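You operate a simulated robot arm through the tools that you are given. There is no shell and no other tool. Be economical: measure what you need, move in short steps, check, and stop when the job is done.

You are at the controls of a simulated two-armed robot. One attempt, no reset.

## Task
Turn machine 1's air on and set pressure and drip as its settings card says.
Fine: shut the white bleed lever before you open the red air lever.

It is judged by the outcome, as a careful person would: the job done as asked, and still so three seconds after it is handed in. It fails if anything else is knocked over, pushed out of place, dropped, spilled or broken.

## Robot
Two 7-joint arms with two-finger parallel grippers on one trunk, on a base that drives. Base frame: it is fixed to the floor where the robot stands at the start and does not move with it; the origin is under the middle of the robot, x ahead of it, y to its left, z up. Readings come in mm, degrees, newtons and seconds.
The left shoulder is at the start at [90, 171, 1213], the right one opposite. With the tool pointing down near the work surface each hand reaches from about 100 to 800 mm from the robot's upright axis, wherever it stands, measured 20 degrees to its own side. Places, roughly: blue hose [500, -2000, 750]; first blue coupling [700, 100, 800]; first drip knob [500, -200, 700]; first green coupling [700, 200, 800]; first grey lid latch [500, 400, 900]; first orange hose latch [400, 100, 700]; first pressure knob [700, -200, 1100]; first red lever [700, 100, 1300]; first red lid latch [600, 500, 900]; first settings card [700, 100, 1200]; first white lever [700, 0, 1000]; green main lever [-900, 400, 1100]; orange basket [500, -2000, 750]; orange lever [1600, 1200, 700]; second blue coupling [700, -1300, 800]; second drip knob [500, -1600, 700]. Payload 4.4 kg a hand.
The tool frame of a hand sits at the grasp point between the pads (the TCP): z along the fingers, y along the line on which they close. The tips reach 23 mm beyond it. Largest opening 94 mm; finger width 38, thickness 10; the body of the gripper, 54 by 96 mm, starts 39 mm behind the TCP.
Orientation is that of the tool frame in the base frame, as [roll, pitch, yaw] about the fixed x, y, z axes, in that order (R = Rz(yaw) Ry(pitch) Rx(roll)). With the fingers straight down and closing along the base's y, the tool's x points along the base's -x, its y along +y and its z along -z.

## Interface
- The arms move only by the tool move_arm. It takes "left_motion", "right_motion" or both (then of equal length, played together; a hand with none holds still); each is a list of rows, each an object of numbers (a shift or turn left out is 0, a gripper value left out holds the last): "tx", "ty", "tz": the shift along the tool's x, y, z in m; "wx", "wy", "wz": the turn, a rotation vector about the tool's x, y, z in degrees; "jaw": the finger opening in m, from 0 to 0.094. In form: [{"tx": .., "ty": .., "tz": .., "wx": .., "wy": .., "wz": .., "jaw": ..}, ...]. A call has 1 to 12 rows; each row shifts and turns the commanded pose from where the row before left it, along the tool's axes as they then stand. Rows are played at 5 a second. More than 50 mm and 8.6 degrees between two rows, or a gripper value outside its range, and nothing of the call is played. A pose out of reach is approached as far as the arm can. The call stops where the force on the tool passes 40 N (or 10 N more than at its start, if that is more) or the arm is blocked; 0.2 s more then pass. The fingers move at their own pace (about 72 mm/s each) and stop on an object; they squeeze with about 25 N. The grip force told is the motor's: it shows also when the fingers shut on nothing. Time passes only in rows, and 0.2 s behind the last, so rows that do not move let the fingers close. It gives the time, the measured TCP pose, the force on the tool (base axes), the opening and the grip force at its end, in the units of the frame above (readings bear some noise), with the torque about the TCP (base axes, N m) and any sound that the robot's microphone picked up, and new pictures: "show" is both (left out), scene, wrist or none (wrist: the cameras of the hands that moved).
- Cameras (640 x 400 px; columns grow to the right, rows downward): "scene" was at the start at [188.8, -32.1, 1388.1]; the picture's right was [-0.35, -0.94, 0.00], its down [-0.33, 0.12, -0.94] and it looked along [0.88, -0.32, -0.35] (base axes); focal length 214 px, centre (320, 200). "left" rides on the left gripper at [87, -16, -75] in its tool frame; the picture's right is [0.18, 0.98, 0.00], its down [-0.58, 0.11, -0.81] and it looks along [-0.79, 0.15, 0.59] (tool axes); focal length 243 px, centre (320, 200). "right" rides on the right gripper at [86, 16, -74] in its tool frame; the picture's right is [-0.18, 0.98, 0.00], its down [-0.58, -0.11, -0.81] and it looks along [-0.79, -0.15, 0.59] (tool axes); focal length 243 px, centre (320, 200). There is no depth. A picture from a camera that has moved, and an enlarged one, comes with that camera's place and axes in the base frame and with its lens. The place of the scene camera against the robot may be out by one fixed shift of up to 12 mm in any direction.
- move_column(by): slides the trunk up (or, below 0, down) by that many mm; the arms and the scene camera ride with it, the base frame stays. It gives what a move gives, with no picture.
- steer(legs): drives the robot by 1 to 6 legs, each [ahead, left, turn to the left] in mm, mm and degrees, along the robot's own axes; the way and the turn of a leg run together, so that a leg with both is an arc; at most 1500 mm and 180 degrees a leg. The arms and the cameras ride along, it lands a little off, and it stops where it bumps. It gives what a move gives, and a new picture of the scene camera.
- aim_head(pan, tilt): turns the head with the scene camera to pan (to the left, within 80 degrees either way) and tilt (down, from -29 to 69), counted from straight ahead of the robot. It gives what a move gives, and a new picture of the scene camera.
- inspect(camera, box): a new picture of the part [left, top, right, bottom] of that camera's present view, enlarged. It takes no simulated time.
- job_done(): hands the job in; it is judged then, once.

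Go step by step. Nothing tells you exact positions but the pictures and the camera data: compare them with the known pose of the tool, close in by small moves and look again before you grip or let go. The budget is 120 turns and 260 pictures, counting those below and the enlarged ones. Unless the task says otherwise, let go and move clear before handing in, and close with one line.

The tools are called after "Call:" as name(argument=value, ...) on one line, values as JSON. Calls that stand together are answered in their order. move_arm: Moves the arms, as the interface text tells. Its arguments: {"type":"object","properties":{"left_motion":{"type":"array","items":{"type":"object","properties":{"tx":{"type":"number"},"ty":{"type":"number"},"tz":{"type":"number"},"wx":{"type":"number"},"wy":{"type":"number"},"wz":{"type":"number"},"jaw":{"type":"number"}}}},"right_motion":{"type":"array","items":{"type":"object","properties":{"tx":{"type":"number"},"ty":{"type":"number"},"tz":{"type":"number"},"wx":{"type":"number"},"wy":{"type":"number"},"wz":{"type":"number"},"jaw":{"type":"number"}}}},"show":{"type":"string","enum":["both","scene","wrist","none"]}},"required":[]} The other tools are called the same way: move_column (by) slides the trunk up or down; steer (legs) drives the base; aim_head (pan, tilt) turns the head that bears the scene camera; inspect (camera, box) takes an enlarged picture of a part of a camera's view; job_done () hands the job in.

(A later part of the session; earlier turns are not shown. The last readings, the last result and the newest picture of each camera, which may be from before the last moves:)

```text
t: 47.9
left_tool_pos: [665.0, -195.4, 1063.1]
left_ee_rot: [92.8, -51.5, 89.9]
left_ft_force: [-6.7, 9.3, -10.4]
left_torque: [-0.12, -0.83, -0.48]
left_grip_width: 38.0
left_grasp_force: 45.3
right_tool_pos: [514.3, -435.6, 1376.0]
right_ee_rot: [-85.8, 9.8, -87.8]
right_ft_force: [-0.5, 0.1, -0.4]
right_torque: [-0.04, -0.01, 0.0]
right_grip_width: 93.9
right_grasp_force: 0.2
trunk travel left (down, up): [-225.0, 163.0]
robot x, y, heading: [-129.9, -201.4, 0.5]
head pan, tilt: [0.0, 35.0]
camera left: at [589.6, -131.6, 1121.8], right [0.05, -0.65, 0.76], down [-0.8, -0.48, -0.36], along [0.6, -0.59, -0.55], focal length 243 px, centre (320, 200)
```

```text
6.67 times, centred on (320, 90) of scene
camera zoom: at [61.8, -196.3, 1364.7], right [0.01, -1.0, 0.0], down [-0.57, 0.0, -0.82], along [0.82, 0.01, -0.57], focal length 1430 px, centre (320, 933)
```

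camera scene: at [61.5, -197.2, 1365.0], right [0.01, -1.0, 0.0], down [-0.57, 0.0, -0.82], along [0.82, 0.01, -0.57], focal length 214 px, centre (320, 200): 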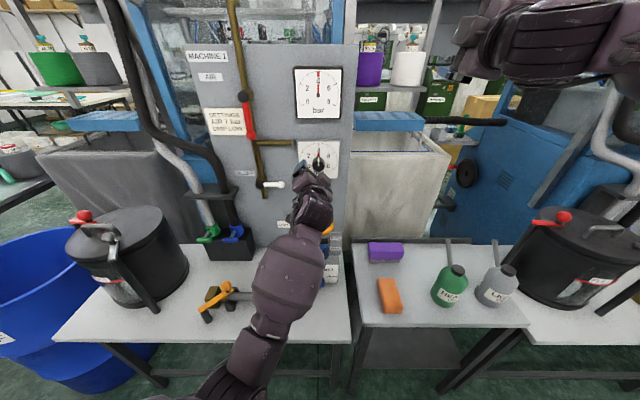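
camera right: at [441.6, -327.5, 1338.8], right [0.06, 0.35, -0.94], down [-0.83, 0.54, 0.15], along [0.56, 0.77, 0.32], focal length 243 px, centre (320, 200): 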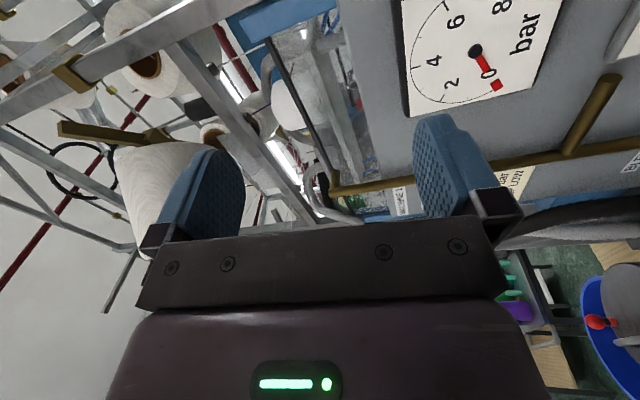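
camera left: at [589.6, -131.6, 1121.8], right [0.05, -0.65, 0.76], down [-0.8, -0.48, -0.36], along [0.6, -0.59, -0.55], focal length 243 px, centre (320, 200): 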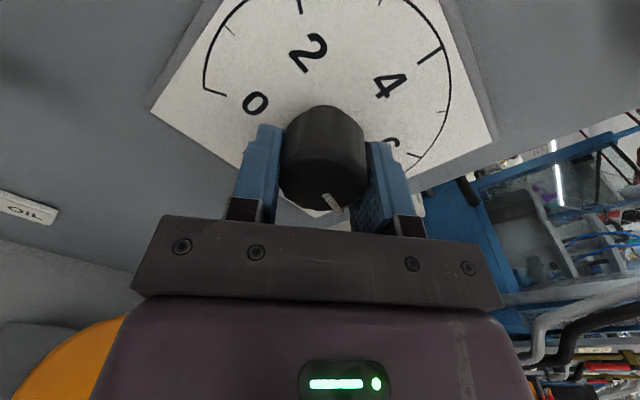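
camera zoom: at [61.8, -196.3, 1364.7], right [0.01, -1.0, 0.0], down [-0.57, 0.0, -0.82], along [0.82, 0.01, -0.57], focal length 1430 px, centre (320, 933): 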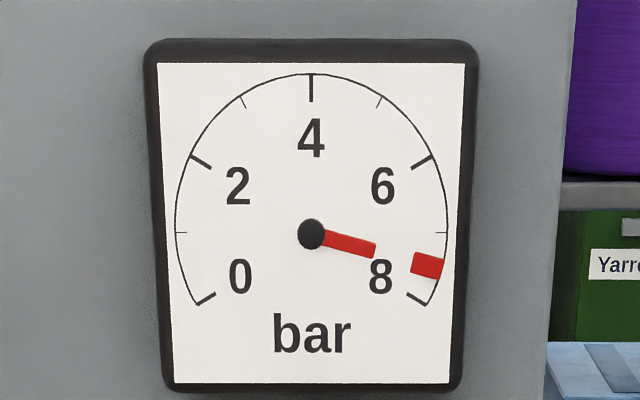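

Small strain only. Relieve it and turn back 14°.

Call:
move_arm(left_motion=[{"ty": -0.0025}, {"wz": -5}, {"wz": -5}, {"wz": -4}, {"wz": 0}, {"wz": 0}], show="none")

Call:
inspect(camera="scene", box=[290, 60, 350, 120])

```text
t: 49.3
left_tool_pos: [665.5, -196.6, 1063.5]
left_ee_rot: [91.7, -37.5, 90.6]
left_ft_force: [-2.7, -9.8, -4.7]
left_torque: [0.01, -0.46, -1.48]
left_grip_width: 37.4
left_grasp_force: 45.0
right_tool_pos: [513.1, -438.1, 1376.4]
right_ee_rot: [-85.9, 9.9, -87.9]
right_ft_force: [-0.6, 0.8, 0.0]
right_torque: [0.01, -0.04, -0.01]
right_grip_width: 94.2
right_grasp_force: 0.1
trunk travel left (down, up): [-225.0, 163.0]
robot x, y, heading: [-125.8, -193.4, 0.4]
head pan, tilt: [0.0, 35.0]
```

```text
6.67 times, centred on (320, 90) of scene
camera zoom: at [61.5, -198.9, 1365.0], right [0.01, -1.0, 0.0], down [-0.57, 0.0, -0.82], along [0.82, 0.01, -0.57], focal length 1430 px, centre (320, 933)
```

zoom: 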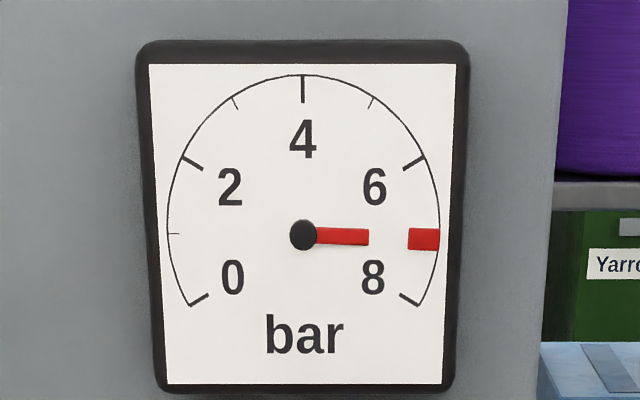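

Nearly 7 (≈7.08). Turn another −2.5° and open gently.

Call:
move_arm(left_motion=[{"wz": -2.5}, {"wz": 0}, {"jaw": 0.039}, {"jaw": 0.042}, {"jaw": 0.05}, {"jaw": 0.07}, {"wz": 0}], show="wrist")

Call:
inspect(camera="scene", box=[290, 60, 350, 120])

```text
t: 50.9
left_tool_pos: [666.0, -194.1, 1062.5]
left_ee_rot: [91.7, -35.1, 90.8]
left_ft_force: [0.8, -0.5, 0.2]
left_torque: [-0.02, 0.01, -0.01]
left_grip_width: 70.0
left_grasp_force: 0.0
right_tool_pos: [512.8, -436.7, 1376.5]
right_ee_rot: [-85.9, 9.9, -87.7]
right_ft_force: [0.5, 1.1, -0.2]
right_torque: [-0.03, -0.01, 0.01]
right_grip_width: 93.7
right_grasp_force: 0.0
trunk travel left (down, up): [-225.0, 163.0]
robot x, y, heading: [-129.5, -199.1, 0.2]
head pan, tilt: [0.0, 35.0]
camera left: at [589.3, -116.6, 1100.9], right [0.04, -0.41, 0.91], down [-0.79, -0.57, -0.22], along [0.61, -0.71, -0.35], focal length 243 px, centre (320, 200)
```

left: 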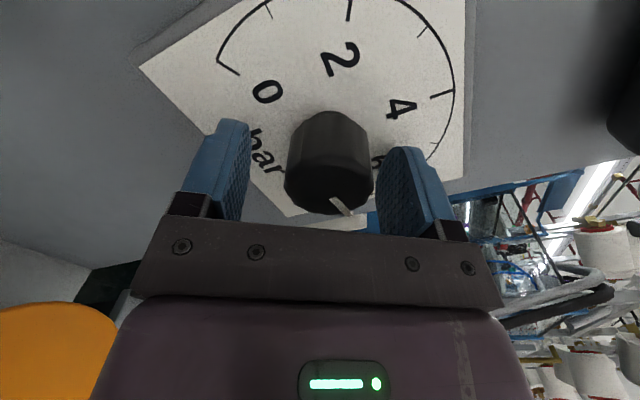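

```text
6.67 times, centred on (320, 90) of scene
camera zoom: at [61.6, -197.6, 1364.9], right [0.01, -1.0, 0.0], down [-0.57, 0.0, -0.82], along [0.82, 0.01, -0.57], focal length 1430 px, centre (320, 933)
```

zoom: 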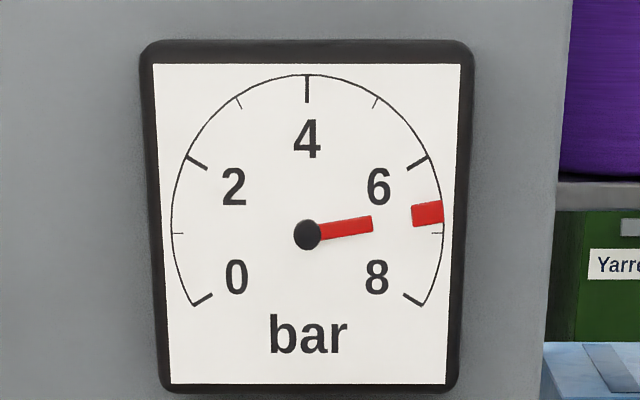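

It fell to ~6.7 on release. Recentre (4 mm along closing line), regrip and let things settle before turning.

Call:
move_arm(left_motion=[{"ty": 0.004}, {"jaw": 0.045}, {"jaw": 0.0}, {"tz": 0}, {"tz": 0}, {"tz": 0}], show="none")

Call:
inspect(camera="scene", box=[290, 60, 350, 120])

```text
t: 52.3
left_tool_pos: [666.7, -197.0, 1065.5]
left_ee_rot: [92.0, -35.0, 90.8]
left_ft_force: [-7.1, 4.5, -10.4]
left_torque: [-0.07, -1.19, -0.42]
left_grip_width: 37.8
left_grasp_force: 44.4
right_tool_pos: [513.5, -437.3, 1376.5]
right_ee_rot: [-86.0, 9.7, -87.8]
right_ft_force: [0.5, 0.7, -0.6]
right_torque: [-0.01, 0.0, -0.01]
right_grip_width: 93.8
right_grasp_force: 0.0
trunk travel left (down, up): [-225.0, 163.0]
robot x, y, heading: [-127.1, -197.2, 0.5]
head pan, tilt: [0.0, 35.0]
```

```text
6.67 times, centred on (320, 90) of scene
camera zoom: at [61.7, -197.0, 1364.8], right [0.01, -1.0, 0.0], down [-0.57, 0.0, -0.82], along [0.82, 0.01, -0.57], focal length 1430 px, centre (320, 933)
```

zoom: 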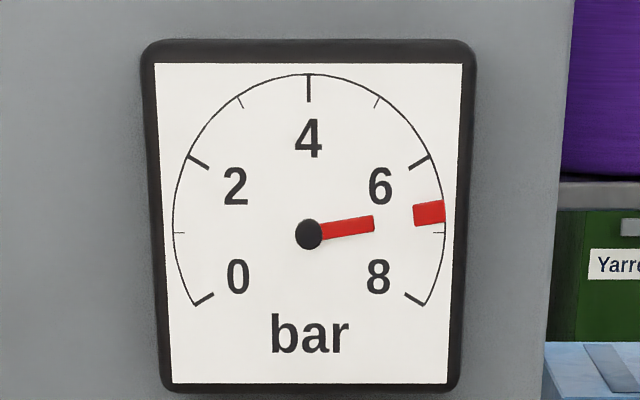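

Still ~6.67 settled. Turn +9° and wait a second.

Call:
move_arm(left_motion=[{"wz": 3, "ty": -0.002}, {"wz": 3}, {"wz": 3}, {"wz": 0}, {"wz": 0}, {"wz": 0}, {"wz": 0}, {"wz": 0}], show="none")

Call:
inspect(camera="scene", box=[290, 60, 350, 120])

```text
t: 54.1
left_tool_pos: [666.1, -195.1, 1064.0]
left_ee_rot: [92.2, -43.9, 90.3]
left_ft_force: [-14.9, 6.5, -13.4]
left_torque: [-0.07, -0.73, -0.82]
left_grip_width: 37.3
left_grasp_force: 44.9
right_tool_pos: [512.7, -437.0, 1376.0]
right_ee_rot: [-85.9, 9.6, -87.9]
right_ft_force: [0.5, 0.1, 0.4]
right_torque: [0.0, 0.03, -0.02]
right_grip_width: 93.7
right_grasp_force: 0.0
trunk travel left (down, up): [-225.0, 163.0]
robot x, y, heading: [-128.3, -204.0, 0.4]
head pan, tilt: [0.0, 35.0]
```

```text
6.67 times, centred on (320, 90) of scene
camera zoom: at [61.2, -196.8, 1364.9], right [0.01, -1.0, 0.0], down [-0.57, 0.0, -0.82], along [0.82, 0.01, -0.57], focal length 1430 px, centre (320, 933)
```

zoom: 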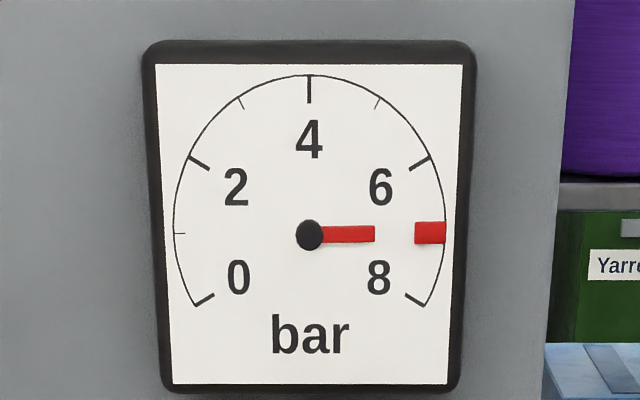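

At 7.0. Relieve the sideways strain before releasing.

Call:
move_arm(left_motion=[{"ty": -0.002, "tz": -0.002}, {"tx": -0.001, "ty": -0.001, "tz": -0.001}, {"wz": 0}, {"wz": 0}], show="none")

Call:
inspect(camera="scene", box=[290, 60, 350, 120])

```text
t: 55.3
left_tool_pos: [665.7, -194.0, 1064.7]
left_ee_rot: [91.8, -44.0, 90.6]
left_ft_force: [16.6, -3.8, 2.0]
left_torque: [-0.01, -0.45, -0.99]
left_grip_width: 37.5
left_grasp_force: 44.6
right_tool_pos: [517.6, -437.8, 1374.6]
right_ee_rot: [-85.9, 9.7, -87.9]
right_ft_force: [0.3, 0.5, 0.1]
right_torque: [0.01, -0.02, 0.03]
right_grip_width: 94.0
right_grasp_force: 0.1
trunk travel left (down, up): [-225.0, 163.0]
robot x, y, heading: [-126.7, -199.2, 0.7]
head pan, tilt: [0.0, 35.0]
stopped in row 4 (left hand): the force on the tool passed its limit at 41 N (the readings are from after the stop); the commanded pose is now the measured one
```

```text
6.67 times, centred on (320, 90) of scene
camera zoom: at [64.3, -198.2, 1364.4], right [0.01, -1.0, 0.0], down [-0.57, 0.0, -0.82], along [0.82, 0.01, -0.57], focal length 1430 px, centre (320, 933)
```

zoom: 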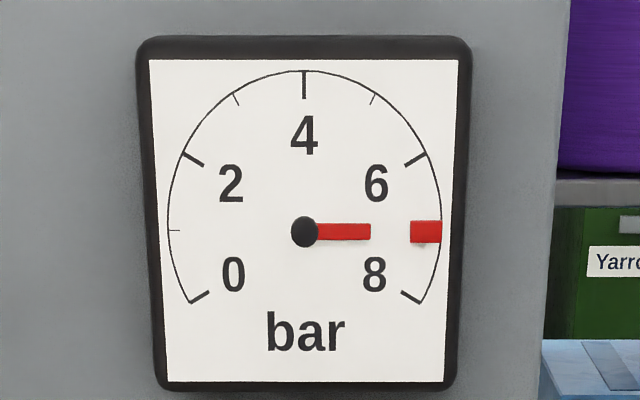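

Reading 7.0 and the strain is small. Release gently.

Call:
move_arm(left_motion=[{"jaw": 0.08}, {"wz": 0}, {"wz": 0}, {"tz": -0.04}, {"tz": -0.04}, {"wz": 0}], show="wrist")

Call:
inspect(camera="scene", box=[290, 60, 350, 120])

```text
t: 56.7
left_tool_pos: [584.9, -197.7, 1067.2]
left_ee_rot: [91.8, -44.0, 90.6]
left_ft_force: [-0.5, -0.3, 0.8]
left_torque: [-0.02, 0.02, 0.03]
left_grip_width: 80.0
left_grasp_force: 0.0
right_tool_pos: [513.8, -437.8, 1376.1]
right_ee_rot: [-85.8, 9.8, -88.0]
right_ft_force: [0.3, 0.0, 0.0]
right_torque: [-0.02, 0.01, -0.05]
right_grip_width: 93.9
right_grasp_force: 0.0
trunk travel left (down, up): [-225.0, 163.0]
robot x, y, heading: [-126.8, -199.7, 0.4]
head pan, tilt: [0.0, 35.0]
camera left: at [508.6, -127.6, 1116.4], right [0.04, -0.55, 0.83], down [-0.8, -0.52, -0.31], along [0.6, -0.65, -0.46], focal length 243 px, centre (320, 200)
```

left: 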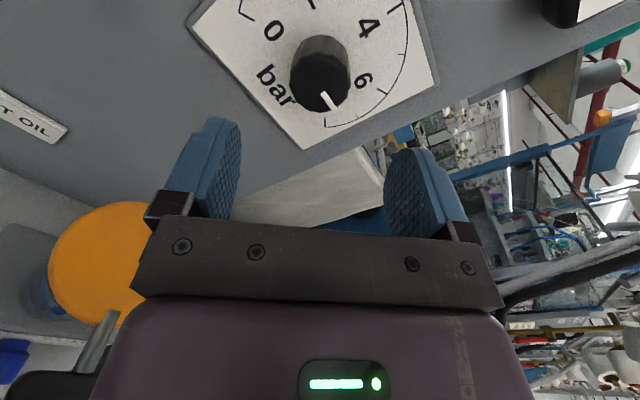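

```text
6.67 times, centred on (320, 90) of scene
camera zoom: at [62.2, -197.7, 1364.8], right [0.01, -1.0, 0.0], down [-0.57, 0.0, -0.82], along [0.82, 0.01, -0.57], focal length 1430 px, centre (320, 933)
```

zoom: 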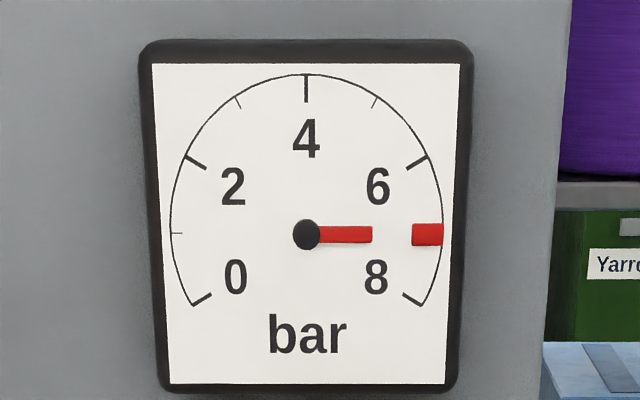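

Pressure settled at 7.0. Now clear the hand and look at the drip box.

Call:
move_arm(left_motion=[{"tz": -0.05, "wz": -8}, {"tz": -0.03, "wz": -8}, {"wz": -8}, {"wz": -8}, {"wz": -8}, {"tx": 0.05}, {"tx": 0.05}, {"tx": 0.03}], show="none")

Call:
aim_head(pan=0, tilt=55)

Call:
inspect(camera="scene", box=[270, 100, 380, 200])

```text
t: 58.5
left_tool_pos: [498.9, -69.0, 1078.1]
left_ee_rot: [91.4, -3.8, 91.7]
left_ft_force: [-0.3, -1.1, -0.6]
left_torque: [0.03, 0.02, -0.04]
left_grip_width: 80.0
left_grasp_force: 0.0
right_tool_pos: [513.8, -436.8, 1375.6]
right_ee_rot: [-85.8, 9.7, -87.9]
right_ft_force: [-0.5, 0.0, -0.1]
right_torque: [0.02, 0.02, -0.01]
right_grip_width: 93.9
right_grasp_force: 0.0
trunk travel left (down, up): [-225.0, 163.0]
robot x, y, heading: [-128.1, -200.2, 0.4]
head pan, tilt: [0.0, 35.0]
```

```text
t: 59.4
left_tool_pos: [498.6, -70.1, 1078.0]
left_ee_rot: [91.2, -4.0, 91.8]
left_ft_force: [0.1, 0.5, 0.1]
left_torque: [0.02, -0.01, -0.03]
left_grip_width: 80.0
left_grasp_force: 0.1
right_tool_pos: [513.3, -437.5, 1377.3]
right_ee_rot: [-85.9, 9.7, -87.9]
right_ft_force: [0.2, 0.2, 0.1]
right_torque: [0.0, 0.01, 0.04]
right_grip_width: 93.9
right_grasp_force: 0.0
trunk travel left (down, up): [-225.0, 163.0]
robot x, y, heading: [-127.8, -202.8, 0.2]
head pan, tilt: [0.0, 55.0]
camera scene: at [46.0, -197.8, 1336.7], right [0.01, -1.0, 0.0], down [-0.82, -0.01, -0.57], along [0.57, 0.0, -0.82], focal length 214 px, centre (320, 200)
```

scene: 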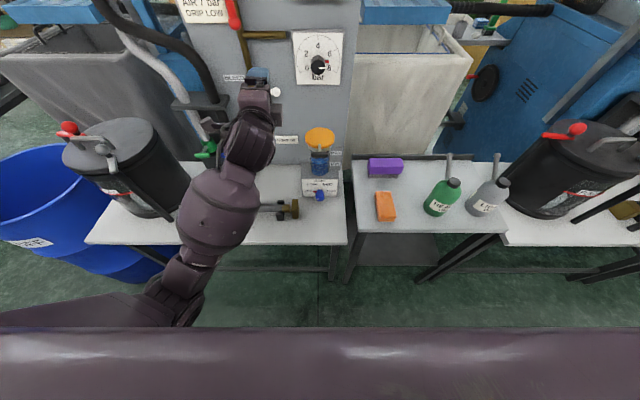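

```text
4.00 times, centred on (325, 150) of scene
camera zoom: at [46.0, -197.8, 1336.7], right [0.01, -1.0, 0.0], down [-0.82, -0.01, -0.57], along [0.57, 0.0, -0.82], focal length 858 px, centre (300, 400)
```

zoom: 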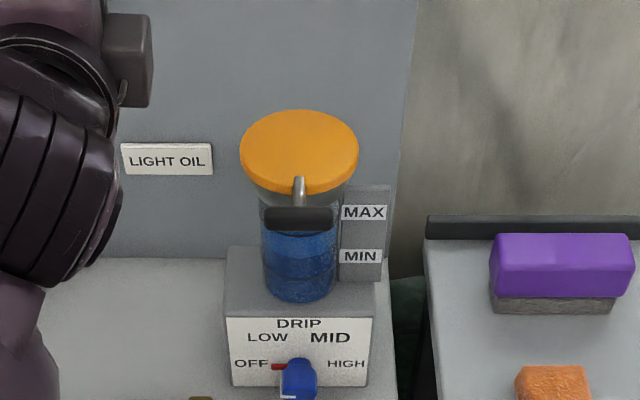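

The drip box face is about x 560; the knob's about (530, -198, 660), low over the table. I'll approach with the hand tilted down ~25° and rolled so the camera looks from above.

Call:
move_arm(left_motion=[{"tz": -0.04}, {"tx": -0.043}, {"tx": -0.043}, {"tx": -0.043}, {"ty": -0.05}, {"ty": -0.05}, {"ty": -0.05}, {"ty": -0.05}, {"ty": -0.05}, {"wx": 8.3}, {"wx": 8.3}, {"wx": 8.3}], show="none")

Call:
move_arm(left_motion=[{"wz": 8}, {"wz": 8}, {"wz": 8}, {"wz": 8}, {"wz": 8}, {"wz": 8}])

```text
t: 62.0
left_tool_pos: [454.7, -172.9, 812.2]
left_ee_rot: [116.8, -5.2, 91.7]
left_ft_force: [0.1, 0.0, -0.7]
left_torque: [0.02, 0.01, 0.01]
left_grip_width: 79.8
left_grasp_force: 0.1
right_tool_pos: [513.8, -437.3, 1376.2]
right_ee_rot: [-85.8, 9.7, -87.9]
right_ft_force: [0.7, -0.1, 0.1]
right_torque: [-0.02, 0.0, 0.0]
right_grip_width: 93.7
right_grasp_force: 0.0
trunk travel left (down, up): [-225.0, 163.0]
robot x, y, heading: [-128.0, -196.9, 0.3]
head pan, tilt: [0.0, 55.0]
```

```text
t: 63.4
left_tool_pos: [457.6, -182.4, 820.4]
left_ee_rot: [128.9, -45.5, 63.8]
left_ft_force: [-0.2, 1.0, 0.4]
left_torque: [0.0, -0.02, 0.01]
left_grip_width: 80.3
left_grasp_force: 0.1
right_tool_pos: [514.5, -436.4, 1375.5]
right_ee_rot: [-85.8, 9.7, -87.9]
right_ft_force: [0.4, -0.3, -0.6]
right_torque: [0.02, 0.03, 0.0]
right_grip_width: 93.7
right_grasp_force: 0.1
trunk travel left (down, up): [-225.0, 163.0]
robot x, y, heading: [-128.9, -195.5, 0.6]
head pan, tilt: [0.0, 55.0]
camera scene: at [46.1, -197.7, 1336.6], right [0.01, -1.0, 0.0], down [-0.82, -0.01, -0.57], along [0.57, 0.0, -0.82], focal length 214 px, centre (320, 200)
camera left: at [411.7, -120.2, 905.6], right [0.37, -0.65, 0.67], down [-0.87, -0.5, 0.0], along [0.33, -0.58, -0.74], focal length 243 px, centre (320, 200)
```

scene: 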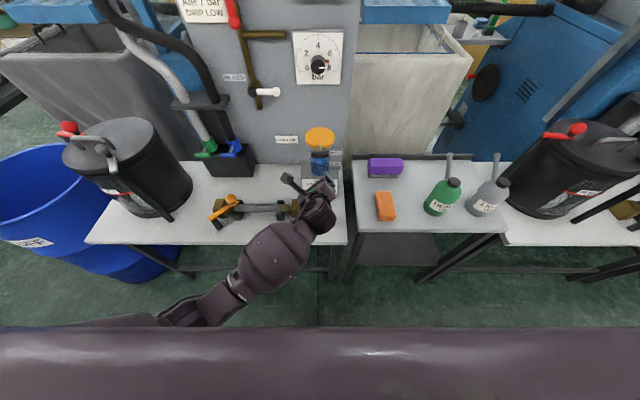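
left: 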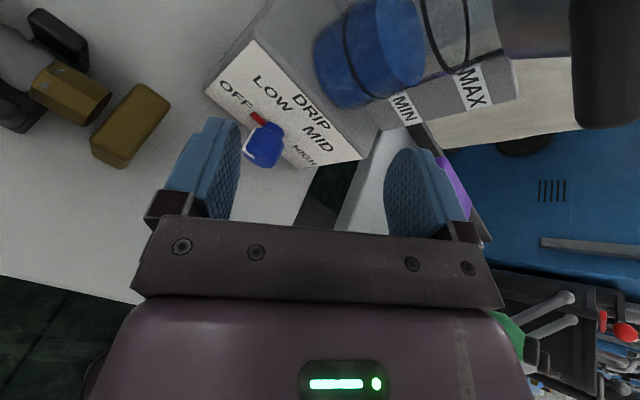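

The knob is clearly visible with "OFF" pointer. I lower the hand ~90 mm for a second view to triangulate.

Call:
move_arm(left_motion=[{"tx": -0.04, "ty": -0.0183, "tz": 0.0148}, {"tx": -0.04, "ty": -0.0183, "tz": 0.0148}, {"tz": 0}], show="wrist")

Call:
inspect(camera="left", box=[160, 0, 480, 200])

```text
t: 64.2
left_tool_pos: [446.4, -202.4, 729.3]
left_ee_rot: [128.8, -45.4, 64.0]
left_ft_force: [-0.7, -0.7, 0.8]
left_torque: [-0.03, 0.0, 0.0]
left_grip_width: 79.8
left_grasp_force: 0.0
right_tool_pos: [512.6, -437.3, 1375.5]
right_ee_rot: [-85.7, 9.6, -87.7]
right_ft_force: [-0.8, 0.6, -0.1]
right_torque: [-0.02, -0.04, 0.03]
right_grip_width: 93.9
right_grasp_force: 0.1
trunk travel left (down, up): [-225.0, 163.0]
robot x, y, heading: [-129.1, -200.4, 0.4]
head pan, tilt: [0.0, 55.0]
camera left: at [400.7, -140.3, 814.0], right [0.37, -0.64, 0.67], down [-0.87, -0.5, 0.0], along [0.33, -0.58, -0.74], focal length 243 px, centre (320, 200)
```

left: 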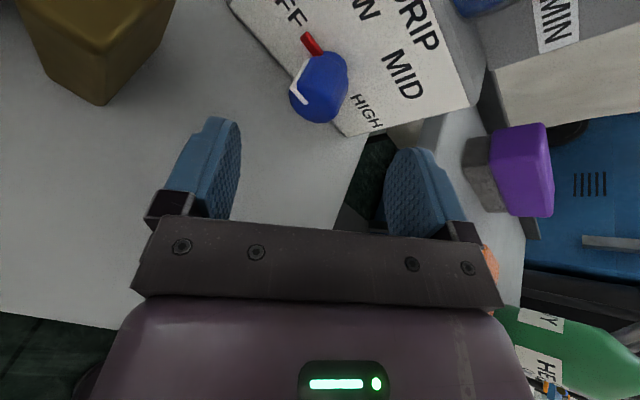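

```text
2.00 times, centred on (320, 100) of left
camera zoom: at [400.7, -140.3, 814.0], right [0.37, -0.64, 0.67], down [-0.87, -0.5, 0.0], along [0.33, -0.58, -0.74], focal length 485 px, centre (320, 400)
```

zoom: 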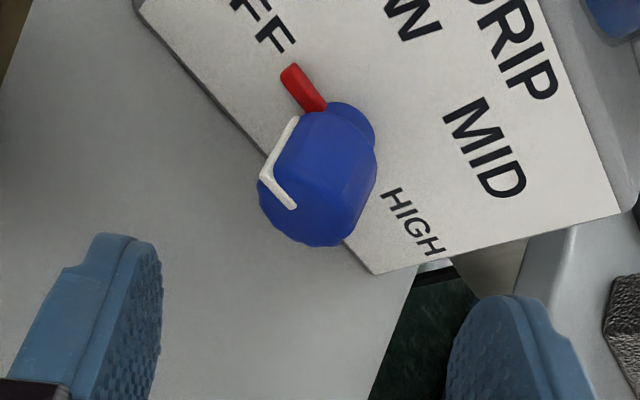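

Triangulation: knob front centre ≈ (503, -196, 696), hand already nearly aligned along its pointing line. I roll 16° more, narrow the jaws to 50 mm and advance 40 mm.

Call:
move_arm(left_motion=[{"wz": 8, "jaw": 0.05}, {"wz": 8}, {"tz": 0.03}, {"tz": 0}], show="both")

Call:
inspect(camera="left", box=[160, 0, 480, 200])

```text
t: 65.2
left_tool_pos: [473.5, -201.3, 716.5]
left_ee_rot: [143.1, -56.7, 45.6]
left_ft_force: [0.1, 0.5, -0.2]
left_torque: [0.0, 0.02, 0.0]
left_grip_width: 50.0
left_grasp_force: 0.1
right_tool_pos: [512.9, -436.7, 1376.5]
right_ee_rot: [-85.9, 9.6, -87.8]
right_ft_force: [-0.1, -0.5, 0.6]
right_torque: [0.01, 0.01, 0.02]
right_grip_width: 94.1
right_grasp_force: 0.0
trunk travel left (down, up): [-225.0, 163.0]
robot x, y, heading: [-131.7, -196.9, 0.5]
head pan, tilt: [0.0, 55.0]
camera scene: at [45.5, -197.6, 1336.8], right [0.01, -1.0, 0.0], down [-0.82, -0.01, -0.57], along [0.57, 0.0, -0.82], focal length 214 px, centre (320, 200)
camera left: at [436.2, -158.3, 815.9], right [0.29, -0.83, 0.48], down [-0.92, -0.38, -0.1], along [0.26, -0.41, -0.87], focal length 243 px, centre (320, 200)
```

scene: 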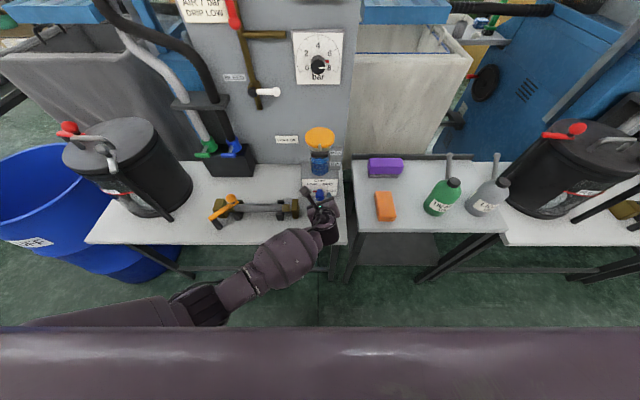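
left: 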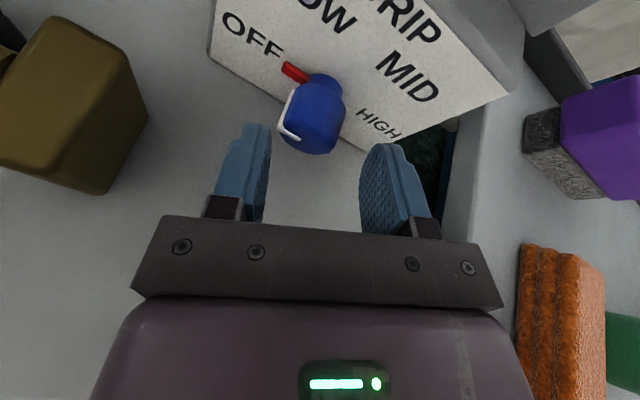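

```text
2.00 times, centred on (320, 100) of left
camera zoom: at [436.2, -158.3, 815.9], right [0.29, -0.83, 0.48], down [-0.92, -0.38, -0.1], along [0.26, -0.41, -0.87], focal length 485 px, centre (320, 400)
```

zoom: 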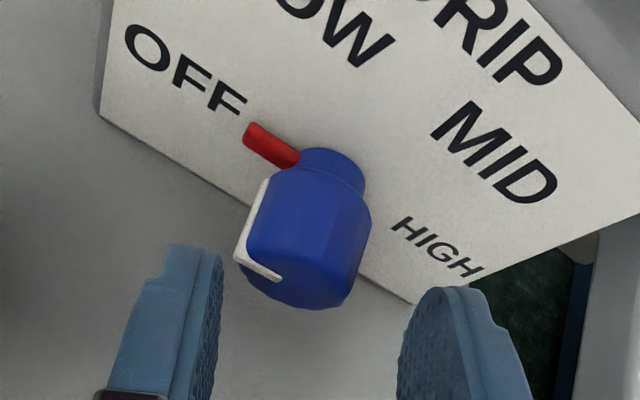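

Consistent: knob at (503..545, -196, 695). Advance 45 mm along the pointing line and close on it.

Call:
move_arm(left_motion=[{"ty": -0.003, "tz": 0.015}, {"tz": 0.015}, {"tz": 0.014}, {"tz": 0}], show="wrist")

```text
t: 65.8
left_tool_pos: [500.6, -198.9, 704.9]
left_ee_rot: [142.6, -56.8, 45.8]
left_ft_force: [-12.6, 3.6, 7.8]
left_torque: [-0.23, -0.49, -0.21]
left_grip_width: 48.8
left_grasp_force: 0.1
right_tool_pos: [513.7, -437.3, 1376.6]
right_ee_rot: [-85.7, 9.7, -87.8]
right_ft_force: [1.2, 0.1, -0.6]
right_torque: [-0.01, 0.01, 0.02]
right_grip_width: 94.2
right_grasp_force: 0.1
trunk travel left (down, up): [-225.0, 163.0]
robot x, y, heading: [-132.4, -204.6, 0.5]
head pan, tilt: [0.0, 55.0]
stopped in row 3 (left hand): the force on the tool passed its limit at 48 N (the readings are from after the stop); the commanded pose is now the measured one
camera left: at [462.2, -154.8, 803.3], right [0.28, -0.83, 0.48], down [-0.92, -0.37, -0.1], along [0.26, -0.42, -0.87], focal length 243 px, centre (320, 200)
```

left: 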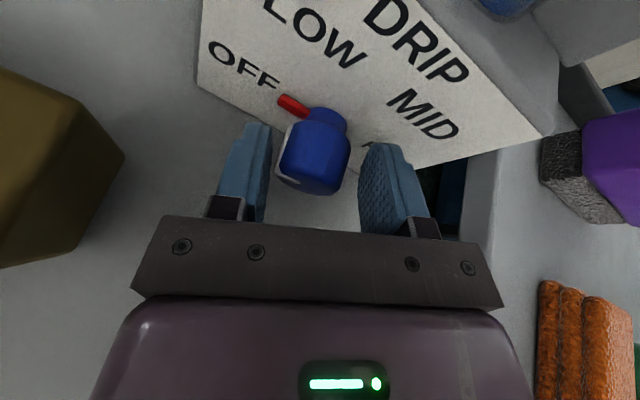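

Fingers touched the plate face; depth is enough. Back off 4 mm and close on the knob.

Call:
move_arm(left_motion=[{"tz": -0.004}, {"jaw": 0.03}, {"jaw": 0.0}, {"tz": 0}, {"tz": 0}], show="wrist")

```text
t: 67.0
left_tool_pos: [496.8, -196.8, 703.0]
left_ee_rot: [143.2, -56.6, 45.7]
left_ft_force: [-2.9, 16.2, -9.7]
left_torque: [0.0, -0.3, -0.42]
left_grip_width: 35.2
left_grasp_force: 45.3
right_tool_pos: [514.4, -435.7, 1375.6]
right_ee_rot: [-86.0, 9.7, -87.8]
right_ft_force: [0.3, -1.0, 0.0]
right_torque: [0.01, 0.02, -0.01]
right_grip_width: 93.8
right_grasp_force: 0.2
trunk travel left (down, up): [-225.0, 163.0]
robot x, y, heading: [-126.2, -195.9, 0.3]
head pan, tilt: [0.0, 55.0]
camera left: at [459.5, -152.5, 802.4], right [0.29, -0.83, 0.48], down [-0.92, -0.38, -0.09], along [0.26, -0.41, -0.87], focal length 243 px, centre (320, 200)
```

left: 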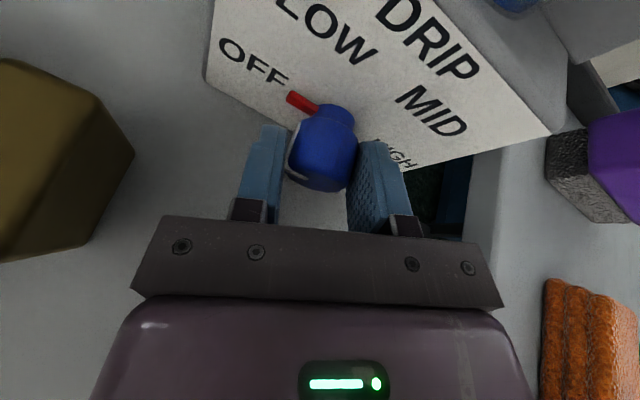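

Gripped (35 mm). Turn clockwise about the knob axis, 30° first.

Call:
move_arm(left_motion=[{"ty": -0.003}, {"tx": -0.0003, "ty": 0.0008, "wx": 2.31, "wy": 1.32, "wz": 5.38}, {"tx": -0.0003, "ty": 0.0008, "wx": 2.31, "wy": 1.32, "wz": 5.38}, {"tx": -0.0003, "ty": 0.0008, "wx": 2.31, "wy": 1.32, "wz": 5.38}, {"tx": -0.0003, "ty": 0.0008, "wx": 2.31, "wy": 1.32, "wz": 5.38}, {"tx": -0.0003, "ty": 0.0008, "wx": 2.31, "wy": 1.32, "wz": 5.38}, {"tz": 0}], show="both")

Call:
inspect(camera="left", box=[160, 0, 480, 220])

```text
t: 68.6
left_tool_pos: [496.7, -197.2, 701.5]
left_ee_rot: [-153.8, -66.9, -11.2]
left_ft_force: [-9.0, 21.9, -12.8]
left_torque: [-0.05, 0.7, -0.26]
left_grip_width: 34.9
left_grasp_force: 44.9
right_tool_pos: [515.2, -435.2, 1376.7]
right_ee_rot: [-85.9, 9.6, -87.8]
right_ft_force: [-0.3, -0.3, -0.1]
right_torque: [0.0, 0.01, 0.02]
right_grip_width: 94.2
right_grasp_force: 0.1
trunk travel left (down, up): [-225.0, 163.0]
robot x, y, heading: [-129.0, -204.2, 0.6]
head pan, tilt: [0.0, 55.0]
camera scene: at [46.3, -196.0, 1336.5], right [0.01, -1.0, 0.0], down [-0.82, -0.01, -0.57], along [0.57, 0.0, -0.82], focal length 214 px, centre (320, 200)
camera left: at [459.7, -209.2, 809.8], right [0.29, -0.96, 0.0], down [-0.92, -0.28, -0.27], along [0.26, 0.08, -0.96], focal length 243 px, centre (320, 200)
```

scene: 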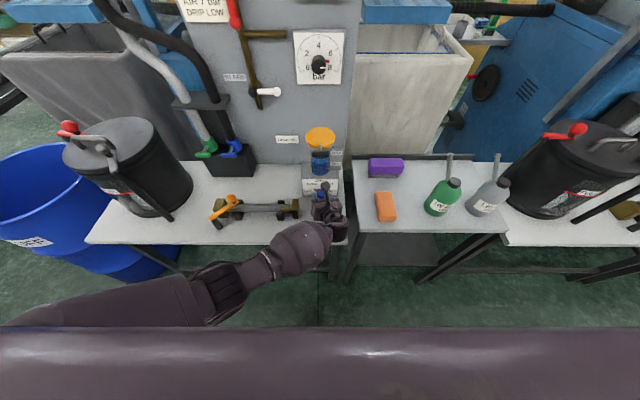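
left: 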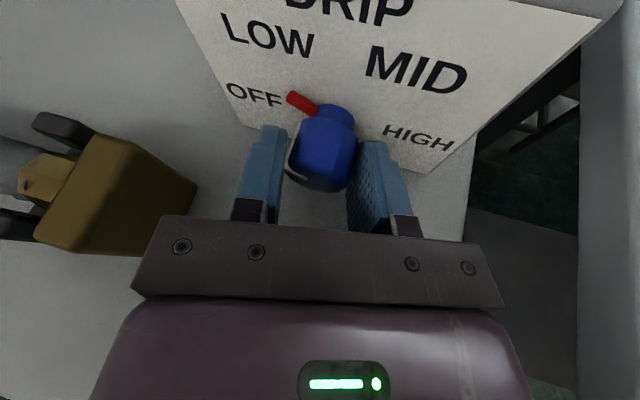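

```text
1.82 times, centred on (320, 110) of left
camera zoom: at [459.7, -209.2, 809.8], right [0.29, -0.96, 0.0], down [-0.92, -0.28, -0.27], along [0.26, 0.08, -0.96], focal length 441 px, centre (320, 364)
```

zoom: 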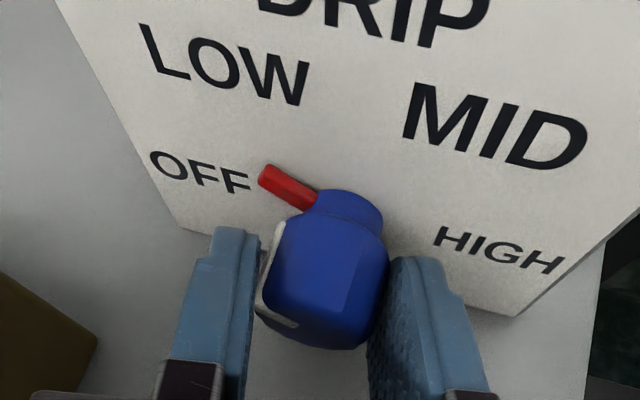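

The pointer is moving from OFF toward LOW. Continue another 30°.

Call:
move_arm(left_motion=[{"ty": -0.002, "wx": 2.31, "wy": 1.32, "wz": 5.38}, {"ty": 0.0008, "wx": 2.31, "wy": 1.32, "wz": 5.38}, {"ty": 0.0008, "wx": 2.31, "wy": 1.32, "wz": 5.38}, {"ty": 0.0008, "wx": 2.31, "wy": 1.32, "wz": 5.38}, {"ty": 0.0008, "wx": 2.31, "wy": 1.32, "wz": 5.38}, {"tz": 0}, {"tz": 0}], show="wrist")

Call:
inspect(camera="left", box=[160, 0, 480, 220])

Call:
inspect(camera="scene", box=[290, 160, 350, 210])

```text
t: 70.0
left_tool_pos: [498.6, -200.4, 703.4]
left_ee_rot: [-103.8, -49.3, -56.3]
left_ft_force: [-9.0, -13.9, 21.2]
left_torque: [-2.96, 3.25, -0.08]
left_grip_width: 34.8
left_grasp_force: 45.1
right_tool_pos: [509.6, -442.7, 1379.1]
right_ee_rot: [-85.6, 9.7, -88.0]
right_ft_force: [-0.4, -0.3, 0.0]
right_torque: [0.02, -0.01, 0.02]
right_grip_width: 94.0
right_grasp_force: 0.0
trunk travel left (down, up): [-225.0, 163.0]
robot x, y, heading: [-130.2, -199.6, 0.2]
head pan, tilt: [0.0, 55.0]
stopped in row 6 (left hand): the force on the tool passed its limit at 44 N (the readings are from after the stop); the commanded pose is now the measured one
camera left: at [458.1, -265.3, 791.3], right [0.27, -0.83, -0.48], down [-0.92, -0.08, -0.39], along [0.28, 0.55, -0.79], focal length 243 px, centre (320, 200)
```

left: 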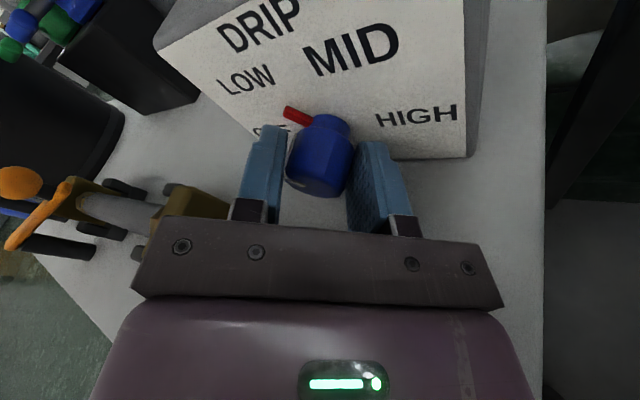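

```text
1.82 times, centred on (320, 110) of left
camera zoom: at [458.1, -265.3, 791.3], right [0.27, -0.83, -0.48], down [-0.92, -0.08, -0.39], along [0.28, 0.55, -0.79], focal length 441 px, centre (320, 364)
```

zoom: 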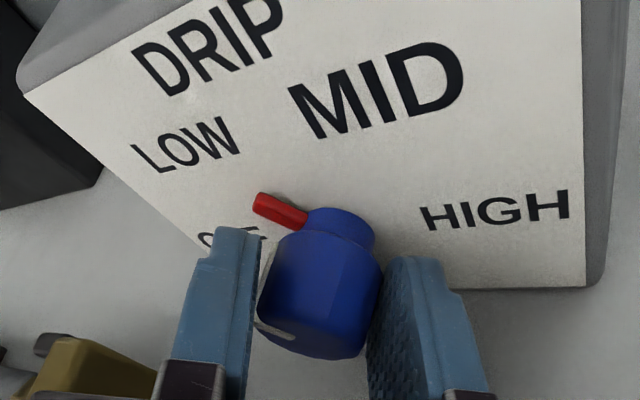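

```text
8.00 times, centred on (320, 185) of scene
camera zoom: at [43.0, -200.2, 1337.7], right [0.0, -1.0, 0.0], down [-0.82, 0.0, -0.57], along [0.57, 0.0, -0.82], focal length 1716 px, centre (320, 320)
```

zoom: 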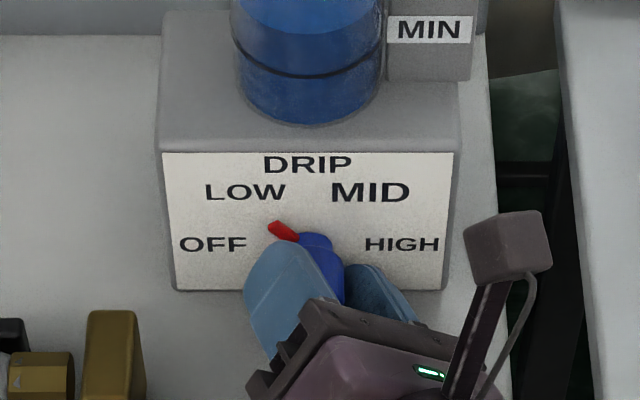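

The pointer is at ~46° from OFF. To learn the exact LOW direction I look at machine 2's drip knob, which is set at MID (mirror of LOW).

Call:
aim_head(pan=-45, tilt=30)

```text
t: 71.1
left_tool_pos: [498.8, -200.5, 704.5]
left_ee_rot: [-103.4, -49.0, -56.4]
left_ft_force: [-5.2, -20.2, 33.6]
left_torque: [-2.71, 3.41, -1.56]
left_grip_width: 34.7
left_grasp_force: 45.2
right_tool_pos: [509.2, -442.3, 1377.0]
right_ee_rot: [-85.8, 9.9, -88.1]
right_ft_force: [0.7, -0.1, 0.4]
right_torque: [-0.02, 0.02, 0.0]
right_grip_width: 94.0
right_grasp_force: 0.1
trunk travel left (down, up): [-225.0, 163.0]
robot x, y, heading: [-129.0, -199.5, -0.0]
head pan, tilt: [-45.0, 30.0]
camera scene: at [35.0, -264.5, 1373.2], right [-0.7, -0.71, 0.0], down [-0.35, 0.35, -0.87], along [0.62, -0.61, -0.5], focal length 214 px, centre (320, 200)
```

scene: 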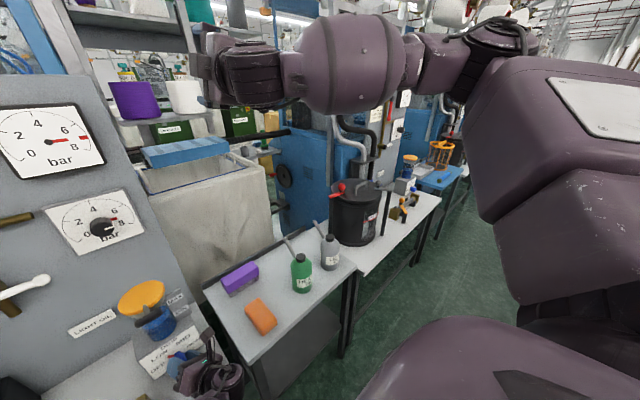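

Call:
inspect(camera="scene", box=[385, 145, 445, 225])

Call:
inspect(camera="scene", box=[395, 175, 420, 200])

```text
5.00 times, centred on (415, 185) of scene
camera zoom: at [35.0, -264.5, 1373.2], right [-0.7, -0.71, 0.0], down [-0.35, 0.35, -0.87], along [0.62, -0.61, -0.5], focal length 1072 px, centre (-155, 275)
```

zoom: 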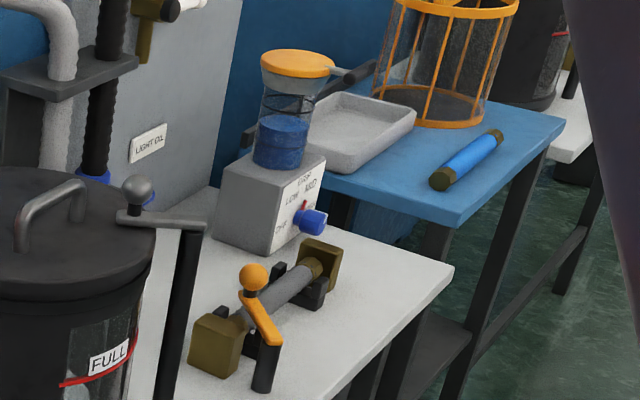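

```text
16.00 times, centred on (408, 188) of scene
camera zoom: at [35.0, -264.5, 1373.2], right [-0.7, -0.71, 0.0], down [-0.35, 0.35, -0.87], along [0.62, -0.61, -0.5], focal length 3432 px, centre (-1080, 400)
```

zoom: 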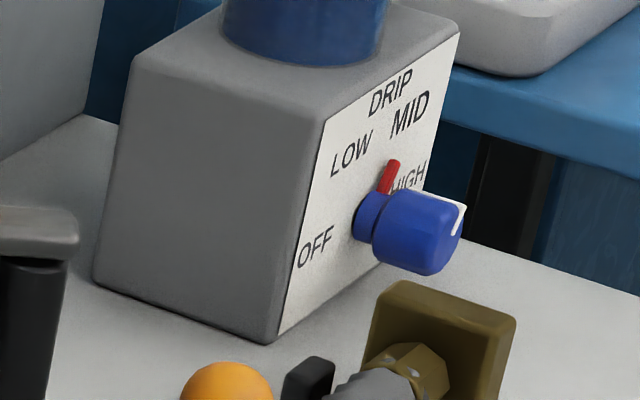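

Machine 2's MID pointer is ~55–60° from horizontal, so LOW should be ~60° from OFF. I release, look, and regrip for the remaining turn.

Call:
move_arm(left_motion=[{"jaw": 0.05}, {"tz": 0}, {"tz": -0.02}, {"tz": -0.03}], show="wrist")

Call:
aim_head(pan=0, tilt=55)

Call:
inspect(camera="scene", box=[290, 160, 350, 210])

```text
t: 72.1
left_tool_pos: [451.4, -219.7, 705.3]
left_ee_rot: [-104.6, -48.6, -55.2]
left_ft_force: [1.2, -0.5, 0.5]
left_torque: [-0.01, 0.01, -0.05]
left_grip_width: 50.0
left_grasp_force: 0.1
right_tool_pos: [513.7, -440.7, 1376.3]
right_ee_rot: [-86.1, 9.8, -88.1]
right_ft_force: [0.0, -0.6, -0.6]
right_torque: [0.02, 0.03, 0.01]
right_grip_width: 94.1
right_grasp_force: 0.0
trunk travel left (down, up): [-225.0, 163.0]
robot x, y, heading: [-126.6, -202.8, 0.5]
head pan, tilt: [-45.0, 30.0]
camera left: at [412.3, -285.0, 792.7], right [0.27, -0.83, -0.49], down [-0.92, -0.09, -0.37], along [0.27, 0.55, -0.79], focal length 243 px, centre (320, 200)
```

left: 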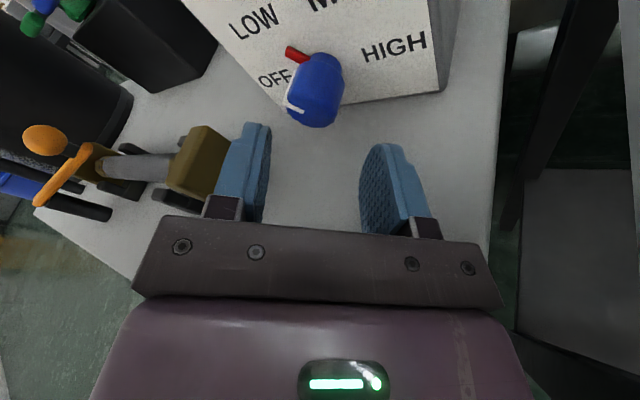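

```text
t: 73.2
left_tool_pos: [453.4, -220.3, 709.4]
left_ee_rot: [-104.1, -48.9, -55.7]
left_ft_force: [-0.1, -0.2, -0.1]
left_torque: [0.03, -0.01, 0.03]
left_grip_width: 49.8
left_grasp_force: 0.1
right_tool_pos: [511.4, -440.2, 1376.1]
right_ee_rot: [-86.0, 9.7, -88.1]
right_ft_force: [0.0, 0.9, -0.1]
right_torque: [0.01, 0.0, -0.04]
right_grip_width: 94.4
right_grasp_force: 0.2
trunk travel left (down, up): [-225.0, 163.0]
robot x, y, heading: [-129.3, -201.3, 0.1]
head pan, tilt: [0.0, 55.0]
camera scene: at [45.6, -199.5, 1336.7], right [0.0, -1.0, 0.0], down [-0.82, 0.0, -0.57], along [0.57, 0.0, -0.82], focal length 214 px, centre (320, 200)
```

scene: 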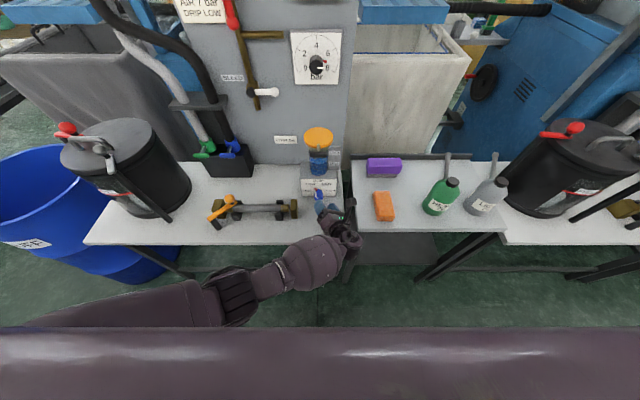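

```text
8.00 times, centred on (320, 185) of scene
camera zoom: at [45.6, -199.5, 1336.7], right [0.0, -1.0, 0.0], down [-0.82, 0.0, -0.57], along [0.57, 0.0, -0.82], focal length 1716 px, centre (320, 320)
```

zoom: 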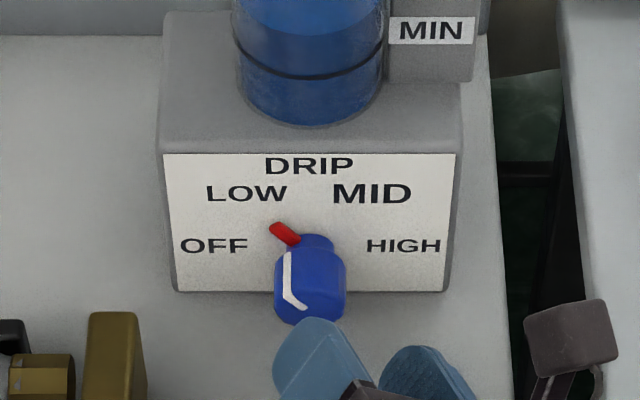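

The pointer sits ~49° from OFF; I want about 58–60. Rotate the hand back 24° for the regrip and look.

Call:
move_arm(left_motion=[{"wx": -2.31, "wy": -1.32, "wz": -5.38}, {"wx": -2.31, "wy": -1.32, "wz": -5.38}, {"wx": -2.31, "wy": -1.32, "wz": -5.38}, {"wx": -2.31, "wy": -1.32, "wz": -5.38}, {"tz": 0}], show="wrist")

```text
t: 74.4
left_tool_pos: [453.3, -219.0, 709.7]
left_ee_rot: [-138.1, -65.2, -26.7]
left_ft_force: [-1.0, -0.9, 0.4]
left_torque: [-0.02, 0.0, -0.01]
left_grip_width: 50.4
left_grasp_force: 0.1
right_tool_pos: [512.4, -440.2, 1375.6]
right_ee_rot: [-85.9, 9.7, -88.0]
right_ft_force: [-0.6, 0.3, -0.4]
right_torque: [0.01, -0.04, 0.0]
right_grip_width: 94.0
right_grasp_force: 0.0
trunk travel left (down, up): [-225.0, 163.0]
robot x, y, heading: [-129.8, -199.6, 0.4]
head pan, tilt: [0.0, 55.0]
camera left: at [415.0, -242.9, 814.8], right [0.27, -0.96, -0.11], down [-0.92, -0.23, -0.31], along [0.27, 0.18, -0.95], focal length 243 px, centre (320, 200)
```

left: 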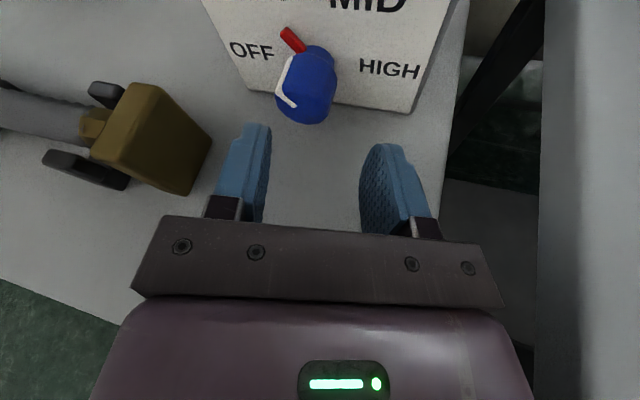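

Knob axis refined to (y -193, z 697). Correct sideways 8.6 mm, advance 46 mm and close.

Call:
move_arm(left_motion=[{"tx": 0.0056, "ty": -0.0086, "tz": 0.01}, {"tz": 0.018}, {"tz": 0.018}, {"jaw": 0.03}, {"jaw": 0.0}, {"tz": 0}, {"tz": 0}], show="wrist")

Call:
inspect(camera="scene", box=[290, 160, 350, 210])

```text
t: 76.0
left_tool_pos: [495.7, -198.1, 703.1]
left_ee_rot: [-137.8, -65.2, -26.8]
left_ft_force: [0.5, 14.0, 6.3]
left_torque: [0.07, 0.1, -0.45]
left_grip_width: 34.6
left_grasp_force: 45.3
right_tool_pos: [512.2, -439.1, 1375.5]
right_ee_rot: [-85.8, 9.7, -88.1]
right_ft_force: [0.0, 0.4, 0.2]
right_torque: [-0.02, -0.02, -0.02]
right_grip_width: 94.0
right_grasp_force: 0.1
trunk travel left (down, up): [-225.0, 163.0]
robot x, y, heading: [-127.0, -202.6, 0.2]
head pan, tilt: [0.0, 55.0]
camera left: at [457.4, -221.7, 808.5], right [0.27, -0.96, -0.11], down [-0.92, -0.23, -0.31], along [0.27, 0.19, -0.95], focal length 243 px, centre (320, 200)
```

left: 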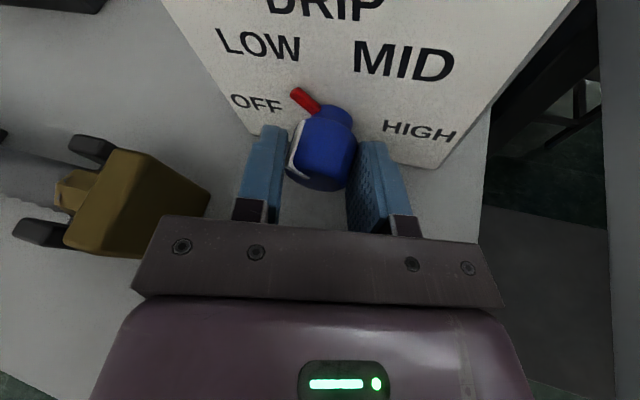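

```text
8.00 times, centred on (320, 185) of scene
camera zoom: at [45.2, -198.3, 1336.8], right [0.0, -1.0, 0.0], down [-0.82, 0.0, -0.57], along [0.57, 0.0, -0.82], focal length 1716 px, centre (320, 320)
```

zoom: 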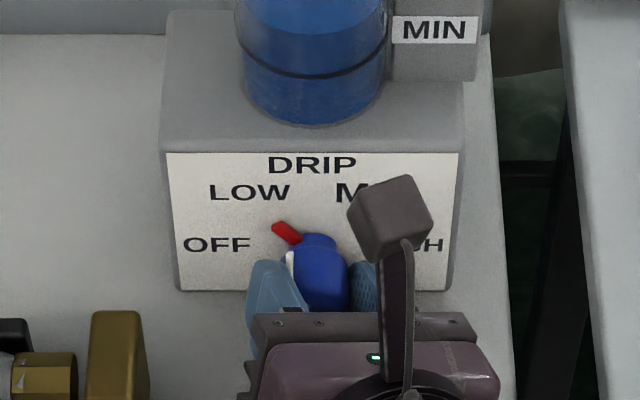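

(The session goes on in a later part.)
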